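You operate a simulated robot arm through the tools that you are given. There is no shell and no other tool.

You run a simulated two-armed robot. Do the job below in one go: nothing can be reset, and whatever is moved stays where it is left.

## Task
Clamp the dark rail and pull its three pegs out.
Fine: stand each peg upright in the black tray beside the clamp, then open the clamp; the rail stays on the clamp's bed.

Only the result counts: the job must be done as asked and must still hold three seconds after the hand-in. Knocking over, shifting, dropping, spilling or breaking anything else fails it.

## Robot
Two 6-joint arms with fingered hands on one trunk that stands fixed in place. Base frame: the origin is at the foot of the trunk, x ahead of it, y to its left, z up; the work surface is at about z = 0.8. Lengths are in m, angles in degrees, forces in N, time in s.
The left shoulder is at [0.05, 0.17, 1.06], the right one opposite. With the tool pointing down near the work surface each hand reaches from about 0.5 to 0.78 m from the base axis, measured 20 degrees to its own side. Payload 3.5 kg a hand.
The TCP of each hand is the grasp point between the finger pads, 0.026 m short of the fingertips. In the tool frame z runs along the fingers and y along their closing line. The gripper opens to 0.132 m; its body begins 0.073 m behind the TCP. The gripper is a hand of 3 fingers: y runs from the thumb to the fingers, the wrist lies at [0, 0, -0.234] in the tool frame, and closing takes about 1.5 s.
Orientation is that of the tool frame in the base frame, as a unit quaternion [w, x, y, z]. With the fingers straight down and closing along the base's y, the tool's x points along the base's -x, its y along +y and its z along -z.

## Interface
- The arms move only by the tool step_arm. It takes "left_rows", "right_rows" or both (then of equal length, played together; a hand with none holds still); each is a list of rows, each an object (a shift or turn left out is 0, a gripper value left out holds the last) with "travel": the shift along the base's x, y, z in m, a list of three; "rotation": the turn, a rotation vector about the base's x, y, z in degrees, a list of three. In form: [{"travel": [x, y, z], "rotation": [rx, ry, rz]}, ...]. A call has 1 to 20 rows; each row shifts and turns the commanded pose from where the row before left it. "left_gripper" and "right_gripper" are, for a hand that has rows, the opening, from 0 (shut) to 1 (fully open), set as the call begins (left out, the last holds). A row lasts 0.2 s, in which the tool goes at most 0.05 m and 8.6 degrees; a call with a longer step from one row to the next is refused whole, and so is a gripper value outside its range. A pose out of reach is approached as far as the arm can. The call stops where the force on the tool passes 40 N (or 10 N more than at its start, if that is more) or the arm is blocked; 0.2 s more then pass. The fingers move at their own pace (about 0.153 m/s each) and stop on an object; they squeeze with about 31 N. The grip force told is the motor's: it shows also when the fingers shut on nothing. Time passes only in rows, and 0.2 s behind the last, so rows that do not move let the fingers close. The reply holds the time, the measured pose of the TCP, the force on the tool along the base axes, the opening and the grip force, in the units named above and with some noise, with the torque about the TCP (base axes, N m) and any sound that the robot's microphone picked up.
- Cameras (640 x 400 px; columns grow to the right, rows downward): "scene" is now at [0.0305, -0.0186, 1.6436]; the picture's right is [-0.25, -0.97, 0.00], its down [-0.79, 0.20, -0.59] and it looks along [0.57, -0.14, -0.81] (base axes); focal length 355 px, centre (320, 200). "left" rides on the left gripper at [-0.062, 0.003, -0.092] in its tool frame; the picture's right is [-0.05, -1.00, 0.00], its down [0.83, -0.04, -0.56] and it looks along [0.55, -0.03, 0.83] (tool axes); focal length 230 px, centre (320, 200). "right" rides on the right gripper at [0.062, 0.003, -0.092] in its tool frame; the picture's right is [-0.05, 1.00, 0.00], its down [-0.83, -0.04, -0.56] and it looks along [-0.55, -0.03, 0.83] (tool axes); focal length 230 px, centre (320, 200). There is no depth. A picture from a camera that has moved, and an enlarged one, comes with that camera's place and axes in the base frame and with its lens.
- get_image(camera): a new picture of that camera. No time passes.
- lift_body(by): slides the trunk up (or, below 0, down) by that many m; the arms and the scene camera ride with it, the base frame stays. It gives what a move gives, with no picture.
- move_fingers(finger1, finger2, thumb_bend, hand): sets how far each is bent, from 0 (flat) to 1 (curled in); at 0.3 the hand is open as for a grip, at 0.7 the pads meet at the TCP. One left out holds its place. A second passes; each finger stops where it meets its share of the squeeze, and holds until it gets a number again. A gripper value or a shape takes the hand back. It gives what a move gives, with no picture; readings hold the bend of each and the force on the fingers (four entries, about 0 where the hand has none), thumb and palm.
- grasp_type(shape, hand): the hand has 3 fingers and takes this shape, open, in about a second: jaw (thumb against the fingers, like two jaws); tri (thumb and two fingers); tip (a fingertip pinch); poke (one finger out to press); point (the index stretched); flat (the hand flat); cup (the hand cupped); fist (a fist). The gripper value then closes the fingers along that shape, each until it touches; the sizes above hold for jaw. It gives what a move gives, with no picture.
- turn_head(pan, tilt): turns the head with the scene camera to pan (to the left, within 86 degrees either way) and tilt (down, from -29 to 69), counted from straight ahead of the robot. It gives what a move gives.
- inspect(camera, box): a new picture of the part [left, top, right, bottom] of that camera's present view, enlarged. No time passes.
- sign_off(): hands the job in; it is judged then, once.

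Places have to be worked out from the pictures, the camera data and where the tool is seen. Open the grippers and draw the arms clear of the work before you hand the job in, unless the task says otherwise.

The tools are called after "Call:" as a command line: name --argument value ..., lists and objects as JSON in quotes. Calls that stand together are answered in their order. step_arm: Moves the arms, as the interface text tells. Its arguments: {"type":"object","properties":{"left_rows":{"type":"array","items":{"type":"object","properties":{"travel":{"type":"array","items":{"type":"number"}},"rotation":{"type":"array","items":{"type":"number"}}}}},"left_gripper":{"type":"number"},"right_rows":{"type":"array","items":{"type":"object","properties":{"travel":{"type":"array","items":{"type":"number"}},"rotation":{"type":"array","items":{"type":"number"}}}}},"right_gripper":{"type":"number"}},"required":[]} The other tools are called the same way: lift_body (by) moves the trunk up or down; grasp_type (shape, hand) gives the hand a shape; move_fingers (finger1, finger2, thumb_bend, hand) moves the fingers one by one; turn_head (pan, tilt) turns the head that bears the scene camera; get_image (camera) takes a picture; inspect (camera, box) takes an enlarged picture of a part of a camera's view; sign_off () hands the job in.

At the start:

```text
clock: 0.0
left_tcp_pos: [0.6333, 0.0334, 1.086]
left_ee_rot: [0.0, 0.0, 1.0, 0.0]
left_wrist_force: [-0.7, -0.3, -0.6]
left_moment: [0.0, 0.02, 0.0]
left_width: 0.132
left_grasp_force: 0.0
left_shape: jaw
left_bend: [0.3, 0.3, 0.3]
left_finger forces: [0.0, 0.0, 0.0, 0.0, 0.1, 0.0]
right_tcp_pos: [0.4752, -0.4726, 1.1198]
right_ee_rot: [0.0, 0.0, 1.0, 0.0]
right_wrist_force: [1.0, -0.4, 1.0]
right_moment: [-0.03, 0.02, 0.01]
right_width: 0.1318
right_grasp_force: 0.2
right_shape: jaw
right_bend: [0.3, 0.3, 0.3]
right_finger forces: [0.0, 0.0, 0.0, 0.0, 0.1, 0.0]
trunk travel left (down, up): [-0.675, 0.035]
head pan, tilt (commanded): [-14.2, 54.2]
```

scene: 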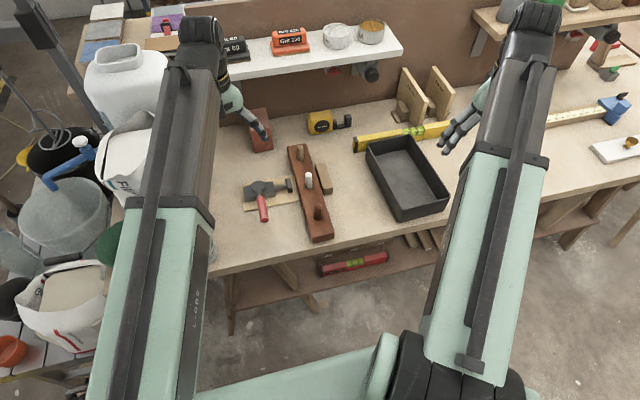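
right: 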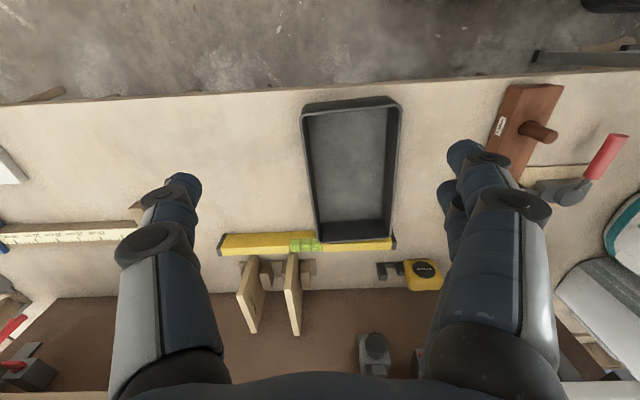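
left: 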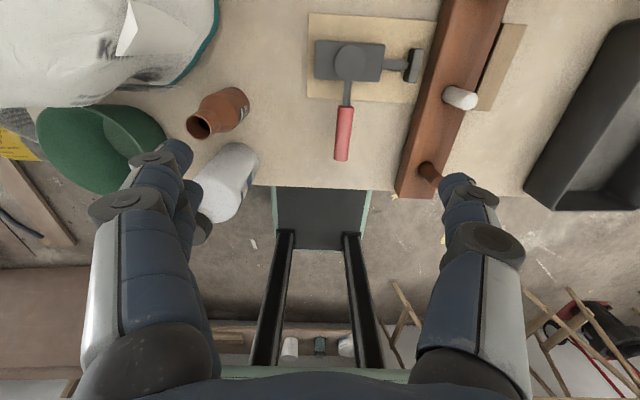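

The scene shows a dark reddish rail with three pegs near the middle, a clamp-like device (grey with red handle) left of it, and a black tray to the right. I look closer at the rail and the clamp before moving.

Call:
inspect --camera "scene" --box '[220, 130, 380, 250]'

Call:
inspect --camera "scene" --box '[340, 120, 480, 230]'

Call:
inspect --camera "left" --box '[280, 0, 540, 200]'

```text
3.33 times, centred on (300, 190) of scene
camera zoom: at [0.0305, -0.0186, 1.6436], right [-0.25, -0.97, 0.0], down [-0.79, 0.2, -0.59], along [0.57, -0.14, -0.81], focal length 1183 px, centre (387, 233)
```

zoom: 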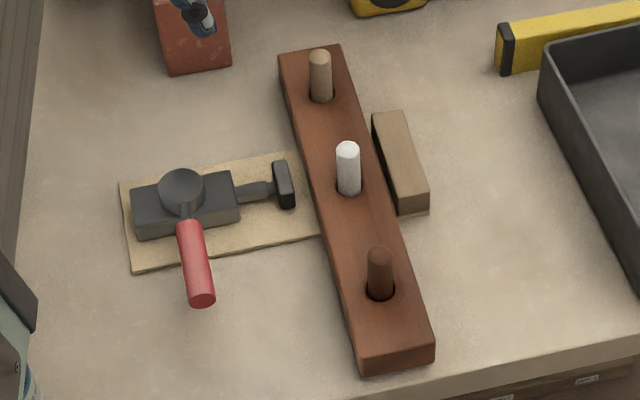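

```text
3.64 times, centred on (410, 175) of scene
camera zoom: at [0.0305, -0.0186, 1.6436], right [-0.25, -0.97, 0.0], down [-0.79, 0.2, -0.59], along [0.57, -0.14, -0.81], focal length 1291 px, centre (-7, 291)
```

zoom: 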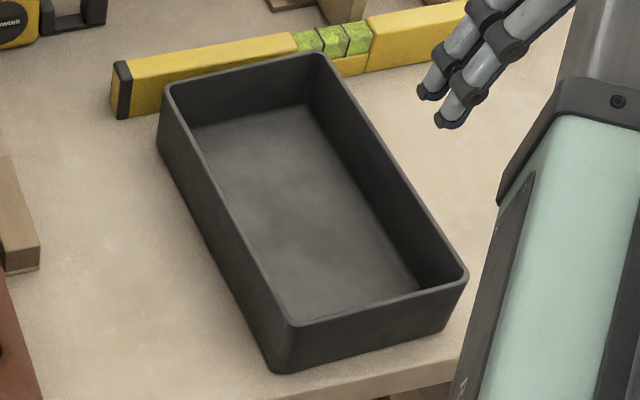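

```text
2.00 times, centred on (410, 100) of left
camera zoom: at [0.695, 0.0371, 1.1782], right [0.05, -1.0, 0.0], down [-0.83, -0.04, 0.56], along [-0.55, -0.03, -0.83], focal length 460 px, centre (140, 400)
```

zoom: 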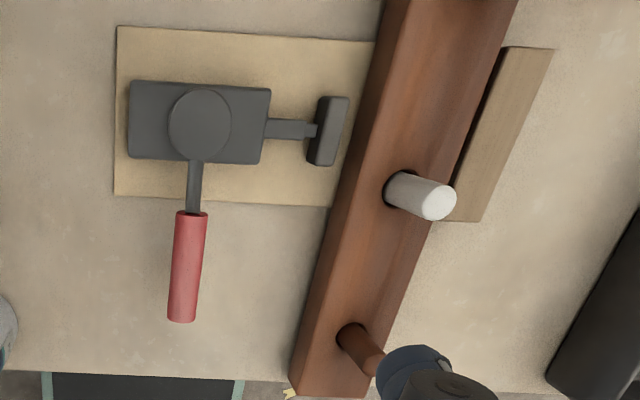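

The rail lies along x from about 0.48 to 0.81 at y≈-0.14, top z≈0.85, with the pegs near x 0.53, 0.635 and 0.745. The clamp pivot is near (0.68, 0.00) and its handle points toward -x; I look closer at the mechanism.

Call:
inspect --camera "left" --box '[300, 5, 460, 105]'

Call:
inspect --camera "scene" --box '[235, 160, 315, 225]'

Call:
inspect --camera "right" --box '[440, 60, 640, 220]'

```text
4.00 times, centred on (380, 55) of left
camera zoom: at [0.695, 0.0371, 1.1782], right [0.05, -1.0, 0.0], down [-0.83, -0.04, 0.56], along [-0.55, -0.03, -0.83], focal length 920 px, centre (80, 780)
```

zoom: 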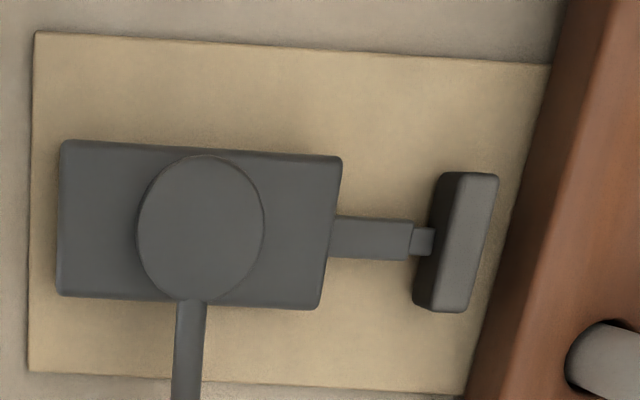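

```text
6.15 times, centred on (275, 192) of scene
camera zoom: at [0.0305, -0.0186, 1.6436], right [-0.25, -0.97, 0.0], down [-0.79, 0.2, -0.59], along [0.57, -0.14, -0.81], focal length 2184 px, centre (597, 246)
```

zoom: 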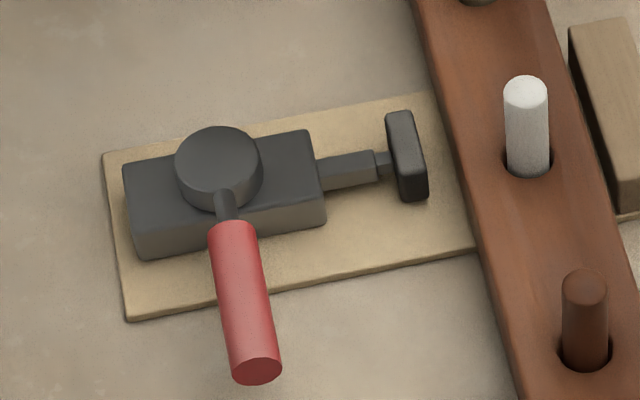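

```text
2.50 times, centred on (540, 140) of right
camera zoom: at [0.413, -0.4693, 1.2132], right [0.05, 1.0, 0.0], down [0.83, -0.04, 0.56], along [0.55, -0.03, -0.83], focal length 575 px, centre (-230, 350)
```

zoom: 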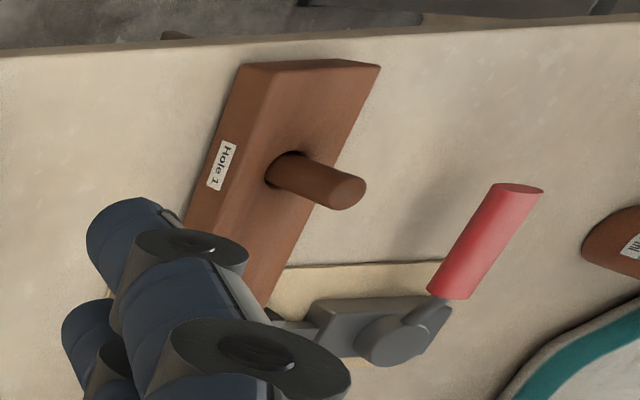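

The rail's near end bears a "Hole 1" label; the clamp's handle is horizontal at z≈0.85, running from x≈0.627 to 0.553 at y≈0, with the pad on the rail side. I bring the left hand above the handle, straddling it, to look again.

Call:
step_arm --left_rows '[{"travel": [-0.011, -0.009, -0.03]}, {"travel": [-0.011, -0.009, -0.03]}, {"travel": [-0.011, -0.009, -0.03]}, {"travel": [-0.011, -0.008, -0.03]}, {"travel": [0, 0, 0]}]' --left_gripper 0.7

Call:
get_image --camera "scene"

Call:
get_image --camera "left"

Call:
get_image --camera "right"

```text
clock: 1.2
left_tcp_pos: [0.5905, -0.0004, 0.9646]
left_ee_rot: [0.0, 0.0, 1.0, 0.0]
left_wrist_force: [0.5, 0.5, -0.5]
left_moment: [0.01, 0.0, 0.03]
left_width: 0.0928
left_grasp_force: 0.1
left_shape: jaw
left_bend: [0.67, 0.67, 0.64]
left_finger forces: [0.1, 0.0, 0.0, 0.1, 0.0, 0.1]
right_tcp_pos: [0.4753, -0.4721, 1.1206]
right_ee_rot: [0.0, 0.001, 1.0, 0.0]
right_wrist_force: [0.8, -0.3, 0.3]
right_moment: [-0.03, 0.0, 0.0]
right_width: 0.1319
right_grasp_force: 0.1
right_shape: jaw
right_bend: [0.3, 0.3, 0.3]
right_finger forces: [0.1, 0.1, 0.0, 0.0, 0.0, 0.0]
trunk travel left (down, up): [-0.675, 0.035]
head pan, tilt (commanded): [-14.2, 54.2]
```

```text
taken
camera scene: at [0.0305, -0.0186, 1.6436], right [-0.25, -0.97, 0.0], down [-0.79, 0.2, -0.59], along [0.57, -0.14, -0.81], focal length 355 px, centre (320, 200)
```

scene: 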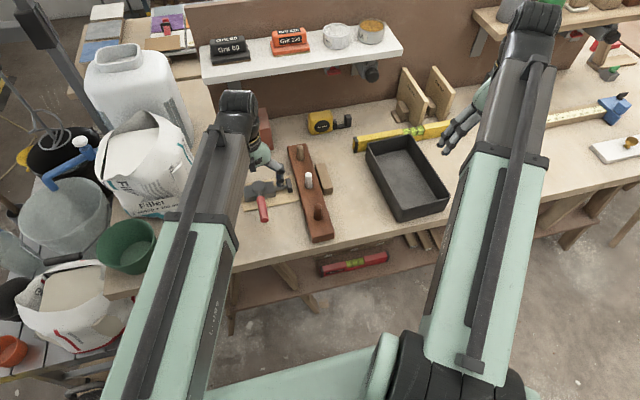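

```text
taken
camera left: at [0.6509, 0.0019, 1.0577], right [0.05, -1.0, 0.0], down [-0.83, -0.04, 0.56], along [-0.55, -0.03, -0.83], focal length 230 px, centre (320, 200)
```

left: 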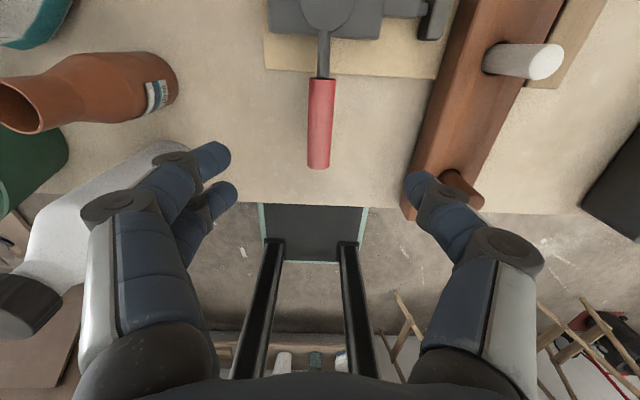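

```text
taken
camera right: at [0.413, -0.4693, 1.2133], right [0.05, 1.0, 0.0], down [0.83, -0.04, 0.56], along [0.55, -0.03, -0.83], focal length 230 px, centre (320, 200)
```

right: 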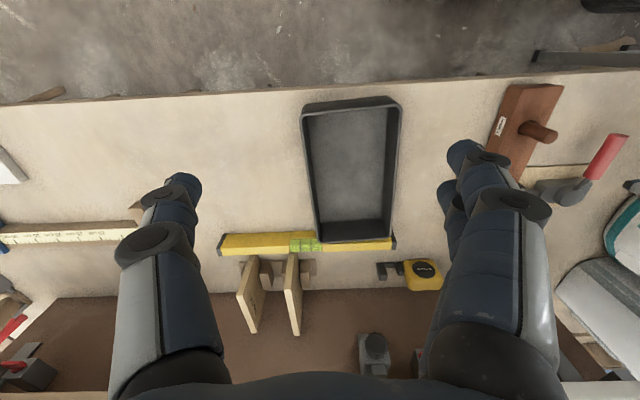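

The left hand straddles the handle correctly at (0.59, 0.00), with the handle in the picture's centre column. I lower it so the pads sit at the handle's height (z≈0.852).

Call:
step_arm --left_rows '[{"travel": [0, -0.001, -0.03]}, {"travel": [0, -0.001, -0.03]}, {"travel": [0, 0, -0.03]}, {"travel": [0, 0, -0.022]}, {"travel": [0, 0, 0]}]'

Call:
get_image --camera "left"

Call:
inspect --camera "scene" --box '[220, 130, 380, 250]'

Call:
inspect --camera "right" --box '[440, 60, 640, 220]'

```text
clock: 2.4
left_tcp_pos: [0.59, -0.0027, 0.8528]
left_ee_rot: [-0.001, 0.0, 1.0, 0.0]
left_wrist_force: [0.7, -1.1, 0.0]
left_moment: [0.0, -0.02, 0.0]
left_width: 0.0924
left_grasp_force: 0.0
left_shape: jaw
left_bend: [0.67, 0.67, 0.64]
left_finger forces: [0.0, 0.0, 0.1, 0.1, 0.1, 0.0]
right_tcp_pos: [0.4742, -0.4725, 1.1203]
right_ee_rot: [-0.001, 0.001, 1.0, 0.0]
right_wrist_force: [0.0, 0.3, -0.9]
right_moment: [0.01, -0.01, -0.02]
right_width: 0.1319
right_grasp_force: 0.1
right_shape: jaw
right_bend: [0.3, 0.3, 0.3]
right_finger forces: [0.0, 0.0, 0.0, 0.1, 0.1, 0.1]
trunk travel left (down, up): [-0.675, 0.035]
head pan, tilt (commanded): [-14.2, 54.2]
```

```text
taken
camera left: at [0.6516, 0.0003, 0.9456], right [0.05, -1.0, 0.0], down [-0.83, -0.04, 0.56], along [-0.55, -0.03, -0.83], focal length 230 px, centre (320, 200)
```

left: 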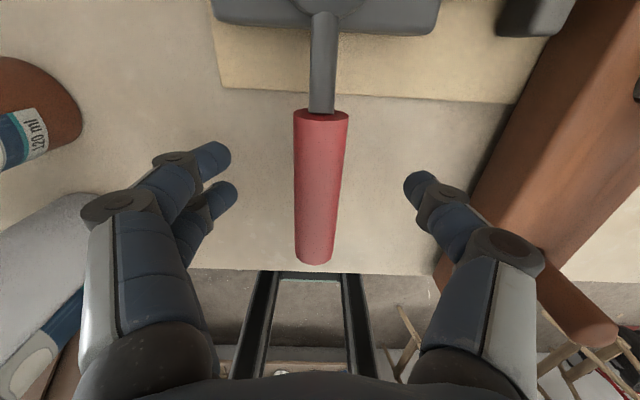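

```text
3.33 times, centred on (300, 190) of scene
camera zoom: at [0.0305, -0.0186, 1.6436], right [-0.25, -0.97, 0.0], down [-0.79, 0.2, -0.59], along [0.57, -0.14, -0.81], focal length 1183 px, centre (387, 233)
```

zoom: 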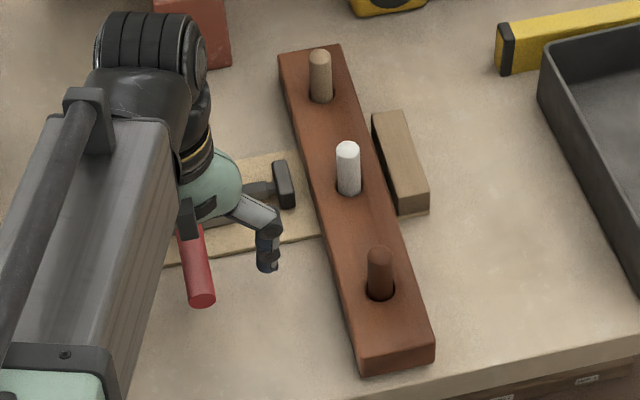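

```text
2.50 times, centred on (540, 140) of right
camera zoom: at [0.413, -0.4693, 1.2133], right [0.05, 1.0, 0.0], down [0.83, -0.04, 0.56], along [0.55, -0.03, -0.83], focal length 575 px, centre (-230, 350)
```

zoom: 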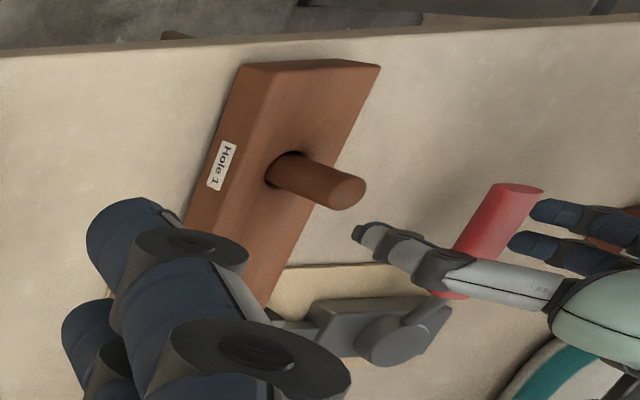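

The handle runs right between thumb and fingers at the TCP. I close loosely around it and try a small 10-degree swing toward +y (away from the rail) to see whether it moves.

Call:
step_arm --left_rows '[{"travel": [0, 0, 0]}, {"travel": [0, 0, 0]}, {"travel": [0, 0, 0]}, {"travel": [0.0004, 0.0081, 0], "rotation": [0, 0, -5]}, {"travel": [0.001, 0.008, 0], "rotation": [0, 0, -5]}, {"travel": [0, 0, 0]}]' --left_gripper 0.25

Call:
get_image --camera "left"

Call:
inspect --camera "scene" --box '[220, 130, 380, 250]'

```text
clock: 3.8
left_tcp_pos: [0.5924, 0.014, 0.8531]
left_ee_rot: [0.001, 0.088, 0.996, -0.001]
left_wrist_force: [1.1, -3.5, 0.6]
left_moment: [-0.02, 0.03, 0.03]
left_width: 0.0346
left_grasp_force: 0.1
left_shape: jaw
left_bend: [0.73, 0.73, 0.7]
left_finger forces: [0.0, 0.1, 0.0, 0.0, 2.8, 0.0]
right_tcp_pos: [0.4743, -0.472, 1.1201]
right_ee_rot: [0.0, 0.0, 1.0, 0.0]
right_wrist_force: [0.3, 0.1, 0.2]
right_moment: [0.01, -0.03, -0.03]
right_width: 0.1316
right_grasp_force: 0.1
right_shape: jaw
right_bend: [0.3, 0.3, 0.3]
right_finger forces: [0.0, 0.0, 0.0, 0.0, 0.0, 0.0]
trunk travel left (down, up): [-0.675, 0.035]
head pan, tilt (commanded): [-14.2, 54.2]
```

```text
taken
camera left: at [0.6522, 0.0052, 0.9463], right [-0.12, -0.99, 0.0], down [-0.83, 0.1, 0.55], along [-0.55, 0.07, -0.83], focal length 230 px, centre (320, 200)
```

left: 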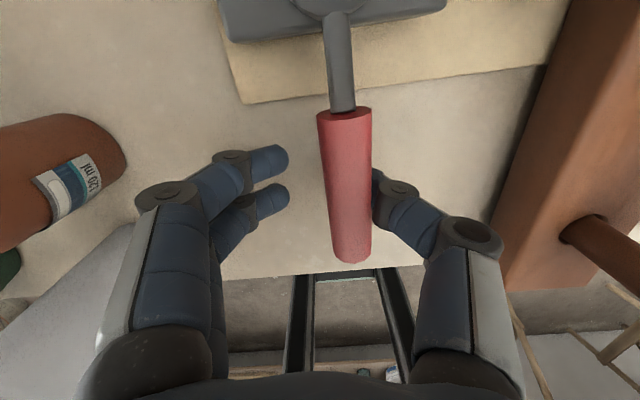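

```text
3.33 times, centred on (300, 190) of scene
camera zoom: at [0.0306, -0.0189, 1.6436], right [-0.25, -0.97, 0.0], down [-0.79, 0.2, -0.59], along [0.57, -0.14, -0.81], focal length 1183 px, centre (387, 233)
```

zoom: 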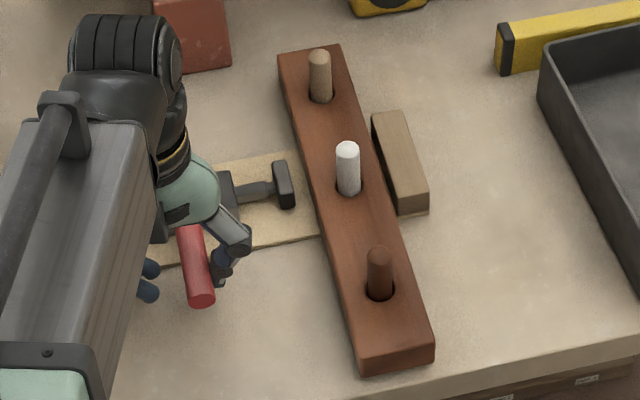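

The thumb just touches the handle (2.8 N) and the handle has hardly moved yet since the loose grip took up slack. I push a further 10 degrees the same way, watching the force.

Call:
step_arm --left_rows '[{"travel": [0.0009, 0.004, 0], "rotation": [0, 0, -2.5]}, {"travel": [0.0009, 0.004, 0], "rotation": [0, 0, -2.5]}, {"travel": [0.0012, 0.0038, 0], "rotation": [0, 0, -2.5]}, {"travel": [0.0012, 0.0038, 0], "rotation": [0, 0, -2.5]}, {"travel": [0, 0, 0]}]'

Call:
get_image --camera "left"

Call:
inspect --camera "scene" --box '[220, 130, 380, 250]'

```text
clock: 5.0
left_tcp_pos: [0.5942, 0.0286, 0.8537]
left_ee_rot: [0.001, 0.173, 0.985, 0.0]
left_wrist_force: [0.5, -5.8, 1.3]
left_moment: [-0.08, 0.02, 0.09]
left_width: 0.0357
left_grasp_force: 0.0
left_shape: jaw
left_bend: [0.73, 0.73, 0.7]
left_finger forces: [0.0, 0.0, 0.0, 0.1, 4.3, 0.1]
right_tcp_pos: [0.4752, -0.4725, 1.1197]
right_ee_rot: [0.0, 0.001, 1.0, -0.001]
right_wrist_force: [-0.9, -0.6, -0.2]
right_moment: [-0.03, 0.0, 0.03]
right_width: 0.1319
right_grasp_force: 0.0
right_shape: jaw
right_bend: [0.3, 0.3, 0.3]
right_finger forces: [0.1, 0.0, 0.0, 0.0, 0.1, 0.0]
trunk travel left (down, up): [-0.675, 0.035]
head pan, tilt (commanded): [-14.2, 54.2]
```

```text
taken
camera left: at [0.6538, 0.0104, 0.9461], right [-0.29, -0.96, 0.0], down [-0.8, 0.24, 0.56], along [-0.53, 0.16, -0.83], focal length 230 px, centre (320, 200)
```

left: 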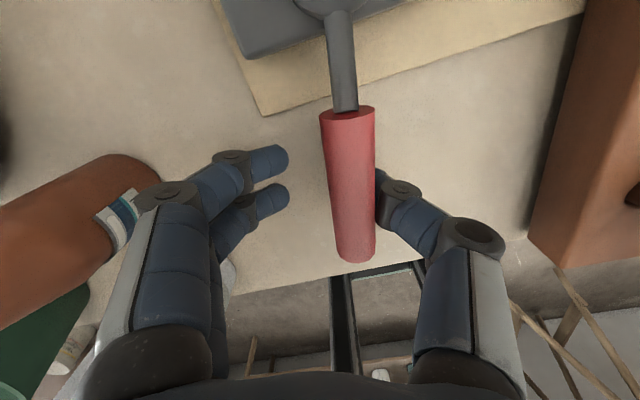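

```text
3.33 times, centred on (300, 190) of scene
camera zoom: at [0.0305, -0.0192, 1.6436], right [-0.25, -0.97, 0.0], down [-0.79, 0.2, -0.59], along [0.57, -0.14, -0.81], focal length 1183 px, centre (387, 233)
```

zoom: 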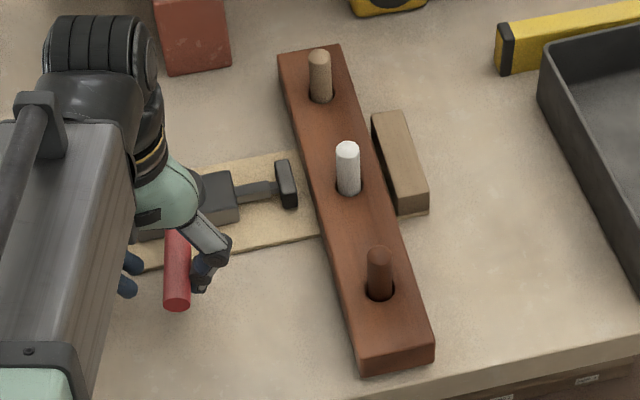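

The handle swung toward +y and the pad advanced slightly toward the rail, so this is the closing direction. I continue along the arc about the pivot (0.683, -0.001) to about 50 degrees.

Call:
step_arm --left_rows '[{"travel": [0.0038, 0.0102, 0], "rotation": [0, 0, -5]}, {"travel": [0.0038, 0.0072, 0], "rotation": [0, 0, -5]}, {"travel": [0.0043, 0.0068, 0], "rotation": [0, 0, -5]}, {"travel": [0.005, 0.0065, 0], "rotation": [0, 0, -5]}, {"travel": [0.0054, 0.006, 0], "rotation": [0, 0, -5]}, {"travel": [0.006, 0.0054, 0], "rotation": [0, 0, -5]}, {"travel": [0, 0, 0]}]'

Call:
get_image --camera "left"

Call:
inspect --camera "scene" --box '[220, 130, 380, 250]'

```text
clock: 6.6
left_tcp_pos: [0.6238, 0.0702, 0.8537]
left_ee_rot: [-0.001, 0.424, 0.906, 0.0]
left_wrist_force: [-1.0, -5.0, -0.7]
left_moment: [-0.03, 0.0, 0.1]
left_width: 0.0359
left_grasp_force: 0.0
left_shape: jaw
left_bend: [0.73, 0.73, 0.7]
left_finger forces: [0.0, 0.1, 0.0, 0.0, 4.7, 0.1]
right_tcp_pos: [0.4746, -0.4722, 1.1202]
right_ee_rot: [0.001, 0.0, 1.0, 0.0]
right_wrist_force: [0.5, 0.7, -0.6]
right_moment: [-0.02, 0.0, -0.01]
right_width: 0.1323
right_grasp_force: 0.2
right_shape: jaw
right_bend: [0.3, 0.3, 0.3]
right_finger forces: [0.0, 0.0, 0.1, 0.0, 0.0, 0.0]
trunk travel left (down, up): [-0.675, 0.035]
head pan, tilt (commanded): [-14.2, 54.2]
```

```text
taken
camera left: at [0.6655, 0.0254, 0.9465], right [-0.73, -0.68, 0.0], down [-0.57, 0.61, 0.56], along [-0.38, 0.41, -0.83], focal length 230 px, centre (320, 200)
```

left: 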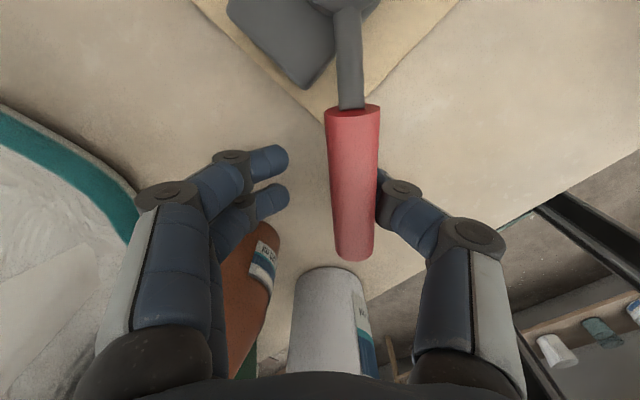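

```text
3.33 times, centred on (300, 190) of scene
camera zoom: at [0.0304, -0.0192, 1.6436], right [-0.25, -0.97, 0.0], down [-0.79, 0.2, -0.59], along [0.57, -0.14, -0.81], focal length 1183 px, centre (387, 233)
```

zoom: 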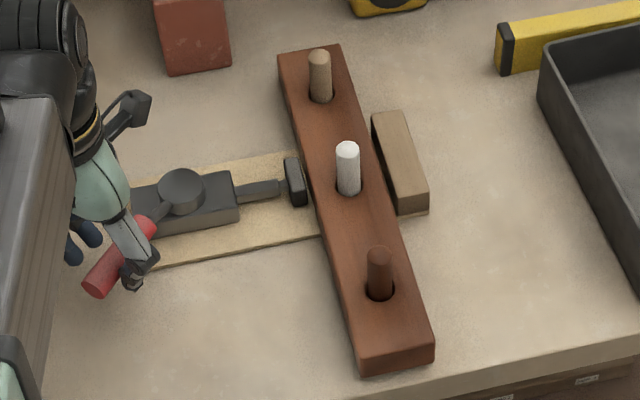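

The pad has come close to the rail at about 45 degrees of swing, force still small (5 N). The jar and white bottle on the left stay clear; I go on to about 70 degrees.

Call:
step_arm --left_rows '[{"travel": [0.0065, 0.005, 0], "rotation": [0, 0, -5]}, {"travel": [0.0068, 0.0043, 0], "rotation": [0, 0, -5]}, {"travel": [0.0072, 0.0038, 0], "rotation": [0, 0, -5]}, {"travel": [0.0075, 0.0031, 0], "rotation": [0, 0, -5]}, {"travel": [0, 0, 0]}]'

Call:
get_image --camera "left"

Call:
inspect --camera "scene" --box '[220, 130, 380, 250]'

```text
clock: 7.8
left_tcp_pos: [0.6524, 0.0868, 0.854]
left_ee_rot: [0.001, 0.574, 0.819, 0.0]
left_wrist_force: [-2.6, -6.1, -0.3]
left_moment: [0.0, 0.01, 0.1]
left_width: 0.036
left_grasp_force: 0.1
left_shape: jaw
left_bend: [0.73, 0.73, 0.7]
left_finger forces: [0.0, 0.1, 0.0, 0.0, 5.0, 0.0]
right_tcp_pos: [0.4748, -0.4718, 1.1191]
right_ee_rot: [0.0, 0.001, 1.0, 0.0]
right_wrist_force: [0.3, -0.1, -0.8]
right_moment: [0.03, -0.01, -0.02]
right_width: 0.1321
right_grasp_force: 0.2
right_shape: jaw
right_bend: [0.3, 0.3, 0.3]
right_finger forces: [0.0, 0.0, 0.0, 0.0, 0.1, 0.0]
trunk travel left (down, up): [-0.675, 0.035]
head pan, tilt (commanded): [-14.2, 54.2]
```

```text
taken
camera left: at [0.6751, 0.03, 0.9462], right [-0.92, -0.39, 0.0], down [-0.32, 0.77, 0.56], along [-0.22, 0.51, -0.83], focal length 230 px, centre (320, 200)
```

left: 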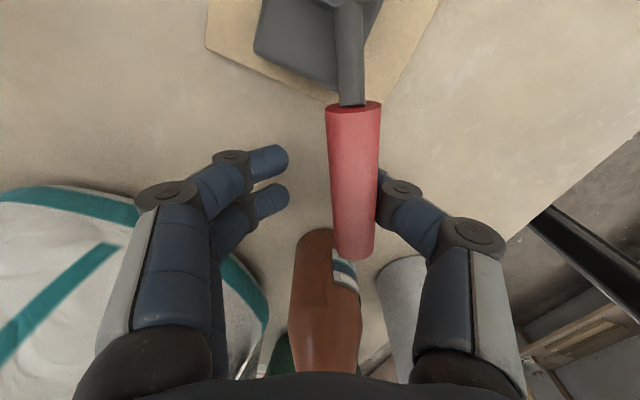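

```text
3.33 times, centred on (300, 190) of scene
camera zoom: at [0.0303, -0.0192, 1.6436], right [-0.25, -0.97, 0.0], down [-0.79, 0.2, -0.59], along [0.57, -0.14, -0.81], focal length 1183 px, centre (387, 233)
```

zoom: 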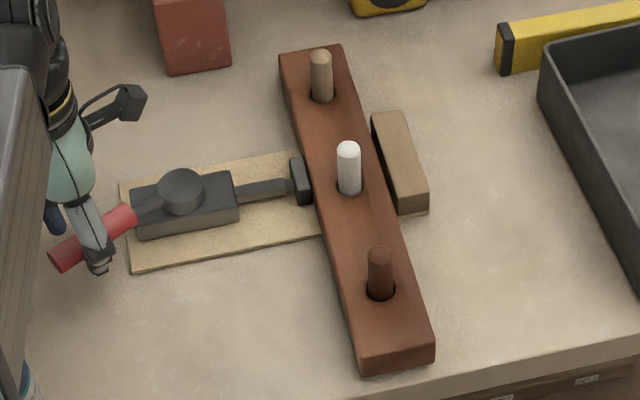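

The pad now meets the rail's left face; the reading is still mild. I continue to about 90 degrees, watching for a stop or a click.

Call:
step_arm --left_rows '[{"travel": [0.0077, 0.0024, 0], "rotation": [0, 0, -5]}, {"travel": [0.008, 0.0018, 0], "rotation": [0, 0, -5]}, {"travel": [0.008, 0.001, 0], "rotation": [0, 0, -5]}, {"travel": [0.0081, 0.0004, 0], "rotation": [0, 0, -5]}, {"travel": [0, 0, 0]}]'

Call:
get_image --camera "left"

Call:
inspect --camera "scene" --box '[220, 130, 380, 250]'

```text
clock: 9.0
left_tcp_pos: [0.6834, 0.0933, 0.8534]
left_ee_rot: [0.0, 0.708, 0.706, -0.001]
left_wrist_force: [-3.3, -4.4, -1.0]
left_moment: [-0.05, -0.03, 0.1]
left_width: 0.0356
left_grasp_force: 0.0
left_shape: jaw
left_bend: [0.73, 0.73, 0.7]
left_finger forces: [0.0, 0.0, 0.0, 0.0, 5.0, 0.0]
right_tcp_pos: [0.4741, -0.4728, 1.1207]
right_ee_rot: [0.0, 0.0, 1.0, 0.0]
right_wrist_force: [0.6, -0.3, -0.2]
right_moment: [0.02, 0.02, 0.0]
right_width: 0.132
right_grasp_force: 0.1
right_shape: jaw
right_bend: [0.3, 0.3, 0.3]
right_finger forces: [0.0, 0.0, 0.0, 0.0, 0.0, 0.0]
trunk travel left (down, up): [-0.675, 0.035]
head pan, tilt (commanded): [-14.2, 54.2]
```

```text
taken
camera left: at [0.6861, 0.0314, 0.9464], right [-1.0, -0.05, 0.0], down [-0.04, 0.83, 0.56], along [-0.03, 0.55, -0.83], focal length 230 px, centre (320, 200)
```

left: 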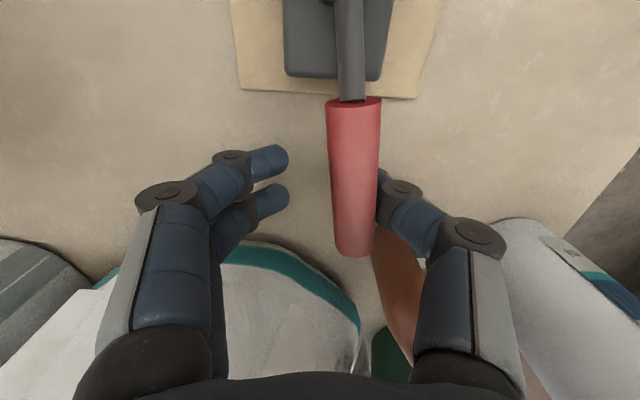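

```text
3.33 times, centred on (300, 190) of scene
camera zoom: at [0.0303, -0.019, 1.6436], right [-0.25, -0.97, 0.0], down [-0.79, 0.2, -0.59], along [0.57, -0.14, -0.81], focal length 1183 px, centre (387, 233)
```

zoom: 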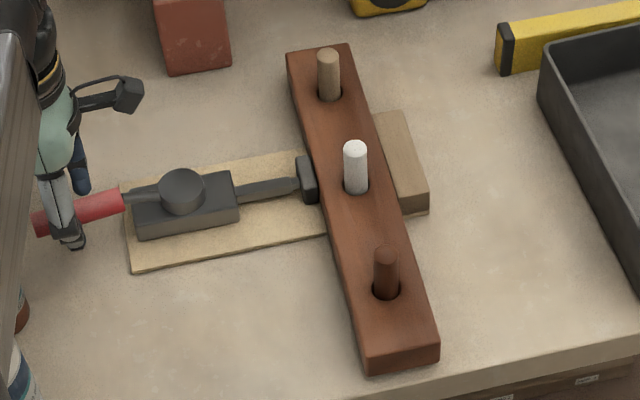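

The rail has been pushed over to the fixed block and the handle is near 85–90 degrees, force still about 5 N, no click heard. I push on in small steps until it stops.

Call:
step_arm --left_rows '[{"travel": [0.004, -0.0001, 0], "rotation": [0, 0, -2.5]}, {"travel": [0.0041, -0.0003, 0], "rotation": [0, 0, -2.5]}, {"travel": [0.004, -0.0004, 0], "rotation": [0, 0, -2.5]}, {"travel": [0.004, -0.0006, 0], "rotation": [0, 0, -2.5]}, {"travel": [0, 0, 0]}]'

Call:
inspect --camera "scene" --box '[220, 130, 380, 250]'

Call:
get_image --camera "left"

```text
clock: 10.2
left_tcp_pos: [0.698, 0.0915, 0.8546]
left_ee_rot: [-0.001, 0.766, 0.643, 0.0]
left_wrist_force: [-7.6, -4.6, -1.0]
left_moment: [-0.02, -0.02, 0.18]
left_width: 0.0376
left_grasp_force: 0.1
left_shape: jaw
left_bend: [0.73, 0.73, 0.7]
left_finger forces: [0.0, 0.0, 0.0, 0.1, 8.8, 0.0]
right_tcp_pos: [0.4734, -0.4734, 1.1211]
right_ee_rot: [0.0, 0.0, 1.0, 0.0]
right_wrist_force: [-0.6, -0.4, -0.1]
right_moment: [0.01, 0.0, -0.01]
right_width: 0.1319
right_grasp_force: 0.0
right_shape: jaw
right_bend: [0.3, 0.3, 0.3]
right_finger forces: [0.0, 0.0, 0.0, 0.0, 0.1, 0.0]
trunk travel left (down, up): [-0.675, 0.035]
head pan, tilt (commanded): [-14.2, 54.2]
```

```text
3.33 times, centred on (300, 190) of scene
camera zoom: at [0.0298, -0.019, 1.6436], right [-0.25, -0.97, 0.0], down [-0.79, 0.2, -0.59], along [0.57, -0.14, -0.81], focal length 1183 px, centre (387, 233)
```

zoom: 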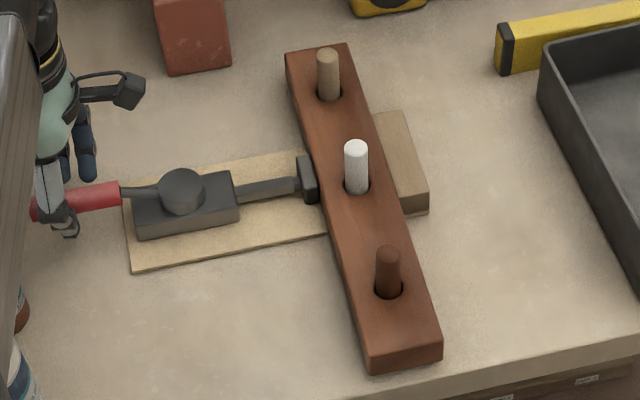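

```text
taken
camera left: at [0.6911, 0.0295, 0.9466], right [-0.99, 0.12, 0.0], down [0.1, 0.83, 0.56], along [0.07, 0.55, -0.83], focal length 230 px, centre (320, 200)
```

left: 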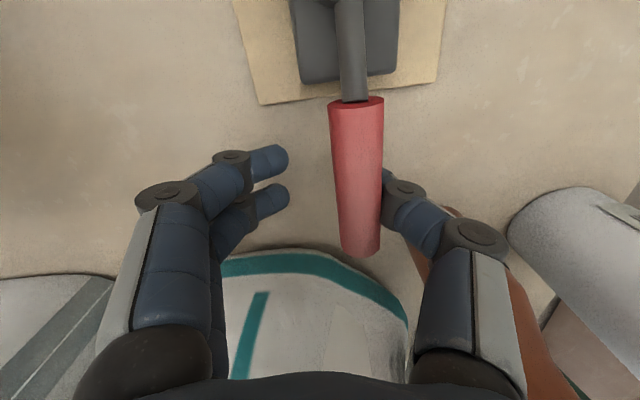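

Thumb force has risen to about 9 N and the rail is now hard against the block. I continue a few more degrees to reach the end of the handle's travel or the over-centre point.

Call:
step_arm --left_rows '[{"travel": [0.004, -0.0008, 0], "rotation": [0, 0, -2.5]}, {"travel": [0.004, -0.001, 0], "rotation": [0, 0, -2.5]}, {"travel": [0, 0, 0]}, {"travel": [0, 0, 0]}]'

Call:
inspect --camera "scene" --box '[220, 130, 380, 250]'

```text
clock: 11.2
left_tcp_pos: [0.706, 0.0869, 0.8541]
left_ee_rot: [0.0, 0.794, 0.608, -0.001]
left_wrist_force: [-21.4, -13.1, -1.0]
left_moment: [-0.06, 0.05, 0.75]
left_width: 0.048
left_grasp_force: 0.0
left_shape: jaw
left_bend: [0.73, 0.73, 0.7]
left_finger forces: [0.0, 0.1, 0.0, 0.1, 21.3, 0.0]
right_tcp_pos: [0.4745, -0.4741, 1.1201]
right_ee_rot: [0.0, 0.0, 1.0, 0.0]
right_wrist_force: [0.1, -0.3, 0.6]
right_moment: [0.01, -0.02, 0.01]
right_width: 0.1321
right_grasp_force: 0.0
right_shape: jaw
right_bend: [0.3, 0.3, 0.3]
right_finger forces: [0.1, 0.0, 0.1, 0.1, 0.1, 0.0]
trunk travel left (down, up): [-0.675, 0.035]
head pan, tilt (commanded): [-14.2, 54.2]
```

```text
3.33 times, centred on (300, 190) of scene
camera zoom: at [0.0283, -0.0201, 1.6436], right [-0.25, -0.97, 0.0], down [-0.78, 0.2, -0.59], along [0.57, -0.14, -0.81], focal length 1183 px, centre (387, 233)
```

zoom: 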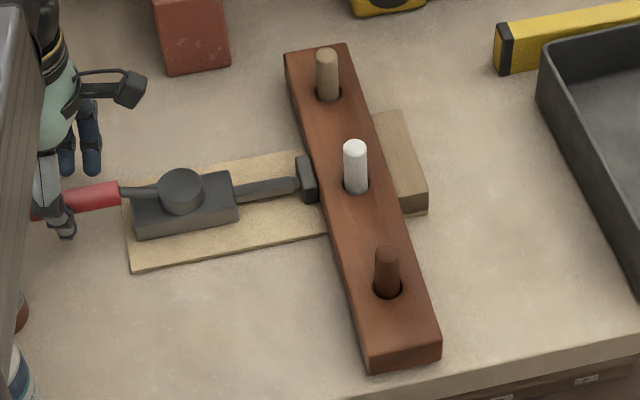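

The tool force jumped to 25 N with the handle no longer moving, so the handle has reached its stop at about 92 degrees. I ease off the push without moving the handle and see whether it stays closed.

Call:
step_arm --left_rows '[{"travel": [-0.004, 0.001, 0], "rotation": [0, 0, 2.5]}, {"travel": [-0.004, 0.0008, 0], "rotation": [0, 0, 2.5]}, {"travel": [-0.003, 0, 0], "rotation": [0, 0, 2.5]}, {"travel": [0, 0, 0]}]'

Call:
inspect --camera "scene" --box '[220, 130, 380, 250]'

Call:
get_image --camera "left"

```text
clock: 12.2
left_tcp_pos: [0.6967, 0.0937, 0.8536]
left_ee_rot: [0.0, 0.751, 0.66, 0.001]
left_wrist_force: [-3.5, 0.1, -1.9]
left_moment: [-0.01, -0.08, 0.01]
left_width: 0.0358
left_grasp_force: 0.0
left_shape: jaw
left_bend: [0.73, 0.73, 0.7]
left_finger forces: [0.0, 0.1, 0.0, 0.0, 4.2, 0.0]
right_tcp_pos: [0.4755, -0.4724, 1.1202]
right_ee_rot: [0.0, 0.0, 1.0, 0.0]
right_wrist_force: [0.0, -0.7, -0.3]
right_moment: [0.01, -0.01, -0.03]
right_width: 0.1323
right_grasp_force: 0.1
right_shape: jaw
right_bend: [0.3, 0.3, 0.3]
right_finger forces: [0.1, 0.1, 0.1, 0.0, 0.0, 0.1]
trunk travel left (down, up): [-0.675, 0.035]
head pan, tilt (commanded): [-14.2, 54.2]
```

```text
3.33 times, centred on (300, 190) of scene
camera zoom: at [0.0306, -0.0184, 1.6436], right [-0.25, -0.97, 0.0], down [-0.79, 0.2, -0.59], along [0.57, -0.14, -0.81], focal length 1183 px, centre (387, 233)
```

zoom: 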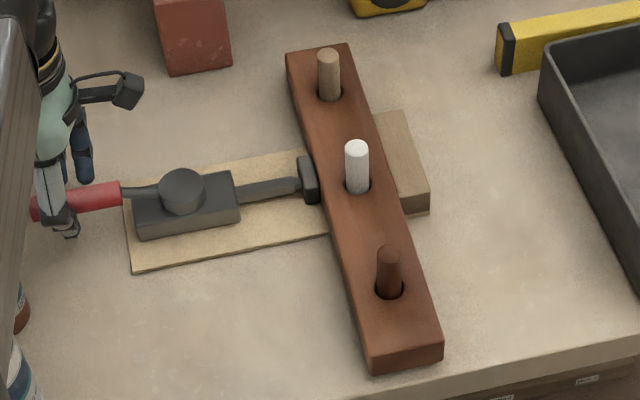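

```text
taken
camera left: at [0.6918, 0.031, 0.9463], right [-1.0, 0.08, 0.0], down [0.06, 0.83, 0.56], along [0.04, 0.55, -0.83], focal length 230 px, centre (320, 200)
```

left: 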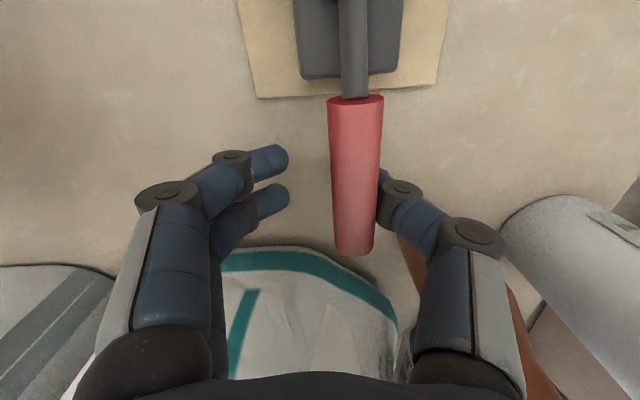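

The thumb force has dropped to 4 N with the handle unmoved. I centre the slack about the handle so nothing touches it, to see if it holds on its own.

Call:
step_arm --left_rows '[{"travel": [-0.003, 0, 0]}, {"travel": [-0.003, 0, 0]}, {"travel": [0, 0, 0]}, {"travel": [0, 0, 0]}]'

Call:
inspect --camera "scene" --box '[220, 130, 380, 250]'

Call:
get_image --camera "left"

```text
clock: 13.2
left_tcp_pos: [0.6909, 0.0916, 0.8539]
left_ee_rot: [0.0, 0.752, 0.659, 0.0]
left_wrist_force: [0.1, 0.6, -0.1]
left_moment: [0.01, 0.0, -0.01]
left_width: 0.0336
left_grasp_force: 0.0
left_shape: jaw
left_bend: [0.73, 0.73, 0.7]
left_finger forces: [0.0, 0.0, 0.1, 0.0, 0.1, 0.1]
right_tcp_pos: [0.4744, -0.472, 1.1199]
right_ee_rot: [0.0, 0.001, 1.0, 0.001]
right_wrist_force: [-1.2, -0.3, 0.2]
right_moment: [0.03, 0.03, 0.01]
right_width: 0.132
right_grasp_force: 0.0
right_shape: jaw
right_bend: [0.3, 0.3, 0.3]
right_finger forces: [0.1, 0.0, 0.0, 0.0, 0.0, 0.0]
trunk travel left (down, up): [-0.675, 0.035]
head pan, tilt (commanded): [-14.2, 54.2]
```

```text
3.33 times, centred on (300, 190) of scene
camera zoom: at [0.0305, -0.0186, 1.6436], right [-0.25, -0.97, 0.0], down [-0.79, 0.2, -0.59], along [0.57, -0.14, -0.81], focal length 1183 px, centre (387, 233)
```

zoom: 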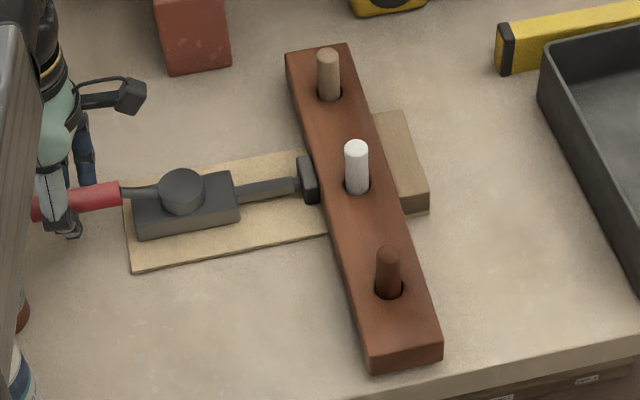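

```text
taken
camera left: at [0.6852, 0.0296, 0.9465], right [-1.0, 0.08, 0.0], down [0.07, 0.83, 0.56], along [0.04, 0.55, -0.83], focal length 230 px, centre (320, 200)
```

left: 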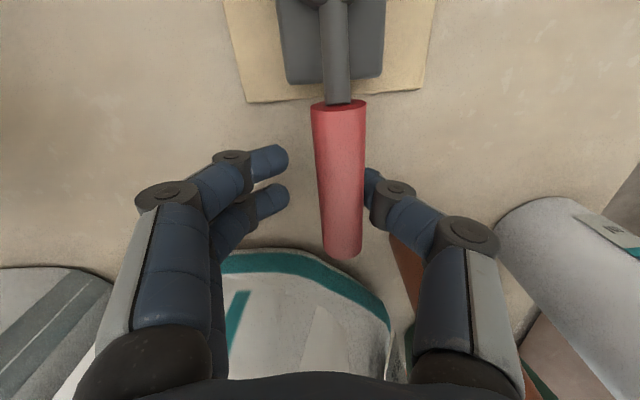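

The handle stays closed with no contact, so the clamp holds. I open the left hand and raise it off the handle, while bringing the right hand to above the middle peg (estimated at 0.634, -0.146).

Call:
step_arm --left_rows '[{"travel": [0, 0, 0]}, {"travel": [0, 0, 0]}, {"travel": [0, 0, 0]}, {"travel": [0, 0, 0.02]}, {"travel": [0, 0, 0.02]}, {"travel": [0, 0, 0.03]}, {"travel": [0, 0, 0.03]}, {"travel": [0, 0, 0.03]}, {"travel": [0, 0, 0.02]}, {"travel": [0, 0, 0]}]' --left_gripper 0.6 --right_rows '[{"travel": [0.0159, 0.0327, 0]}, {"travel": [0.0159, 0.0327, 0]}, {"travel": [0.0159, 0.0327, 0]}, {"travel": [0.0159, 0.0327, 0]}, {"travel": [0.0159, 0.0327, 0]}, {"travel": [0.0159, 0.0327, 0]}, {"travel": [0.0159, 0.0327, -0.02]}, {"travel": [0.0159, 0.0327, -0.03]}, {"travel": [0.0159, 0.0327, -0.03]}, {"travel": [0.0159, 0.0327, -0.03]}]' --right_gripper 1.0

Call:
get_image --camera "scene"

Call:
get_image --camera "right"

Call:
get_image --camera "left"

```text
clock: 15.4
left_tcp_pos: [0.6904, 0.0917, 1.0044]
left_ee_rot: [0.0, 0.752, 0.66, 0.0]
left_wrist_force: [-0.7, -0.4, -0.1]
left_moment: [-0.01, 0.04, 0.0]
left_width: 0.0787
left_grasp_force: 0.1
left_shape: jaw
left_bend: [0.71, 0.71, 0.71]
left_finger forces: [0.1, 0.1, 0.0, 0.1, 0.0, 0.0]
right_tcp_pos: [0.6354, -0.1436, 1.0097]
right_ee_rot: [0.0, -0.001, 1.0, 0.001]
right_wrist_force: [0.5, -0.1, 0.0]
right_moment: [-0.02, 0.02, -0.02]
right_width: 0.1319
right_grasp_force: 0.0
right_shape: jaw
right_bend: [0.3, 0.3, 0.3]
right_finger forces: [0.0, 0.1, 0.0, 0.0, 0.0, 0.1]
trunk travel left (down, up): [-0.675, 0.035]
head pan, tilt (commanded): [-14.2, 54.2]
```

```text
taken
camera scene: at [0.031, -0.0182, 1.6436], right [-0.25, -0.97, 0.0], down [-0.79, 0.2, -0.59], along [0.57, -0.14, -0.81], focal length 355 px, centre (320, 200)
```

scene: 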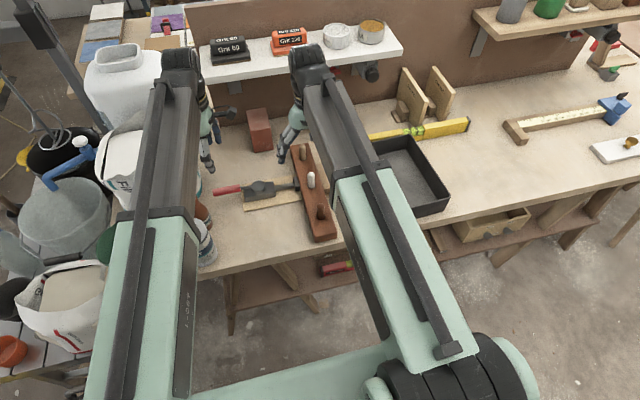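

```text
taken
camera right: at [0.5727, -0.1415, 1.1023], right [0.05, 1.0, 0.0], down [0.83, -0.04, 0.56], along [0.55, -0.03, -0.83], focal length 230 px, centre (320, 200)
```

right: 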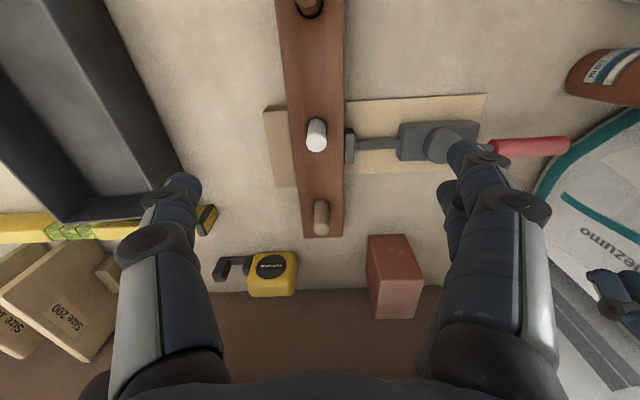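

```text
taken
camera left: at [0.6863, 0.0298, 1.0966], right [-1.0, 0.08, 0.0], down [0.07, 0.83, 0.56], along [0.04, 0.55, -0.83], focal length 230 px, centre (320, 200)
```

left: 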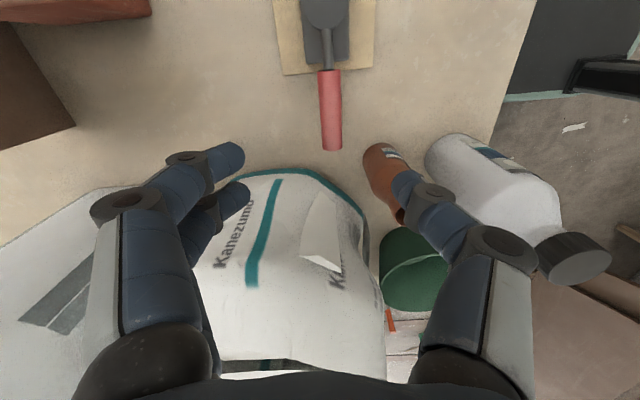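

The handle stays closed and the right hand is above the middle peg. I zoom in on the rail from the right camera for precise peg positions.

Call:
inspect --camera "right" --box '[240, 0, 400, 100]'

Call:
inspect --camera "right" --box '[240, 90, 400, 240]'

Call:
inspect --camera "scene" --box '[260, 130, 360, 250]'

```text
4.00 times, centred on (320, 50) of right
camera zoom: at [0.5727, -0.1415, 1.1023], right [0.05, 1.0, 0.0], down [0.83, -0.04, 0.56], along [0.55, -0.03, -0.83], focal length 920 px, centre (320, 800)
```

zoom: 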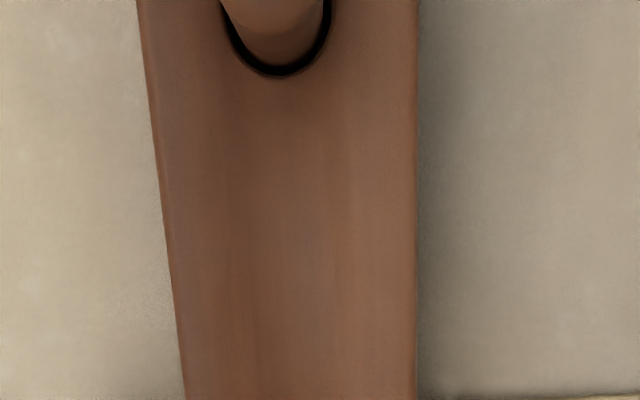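

```text
2.67 times, centred on (320, 165) of right
camera zoom: at [0.5727, -0.1415, 1.1023], right [0.05, 1.0, 0.0], down [0.83, -0.04, 0.56], along [0.55, -0.03, -0.83], focal length 614 px, centre (320, 293)
```

zoom: 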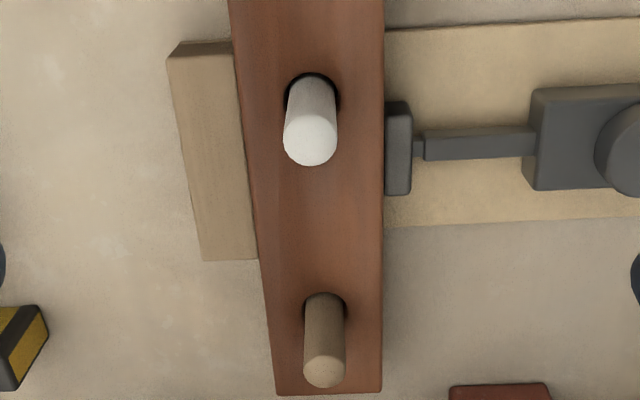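

```text
3.33 times, centred on (310, 190) of scene
camera zoom: at [0.031, -0.0182, 1.6436], right [-0.25, -0.97, 0.0], down [-0.79, 0.2, -0.59], along [0.57, -0.14, -0.81], focal length 1183 px, centre (353, 233)
```

zoom: 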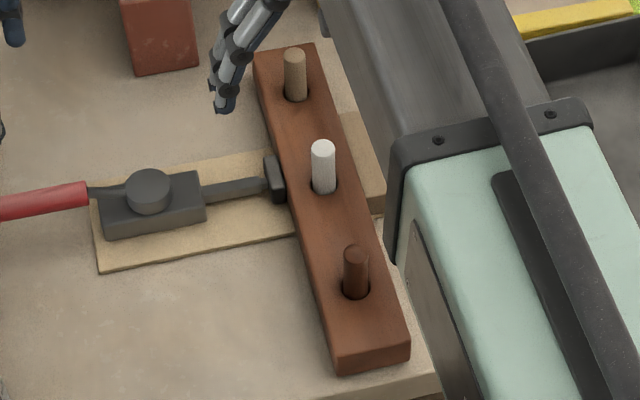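

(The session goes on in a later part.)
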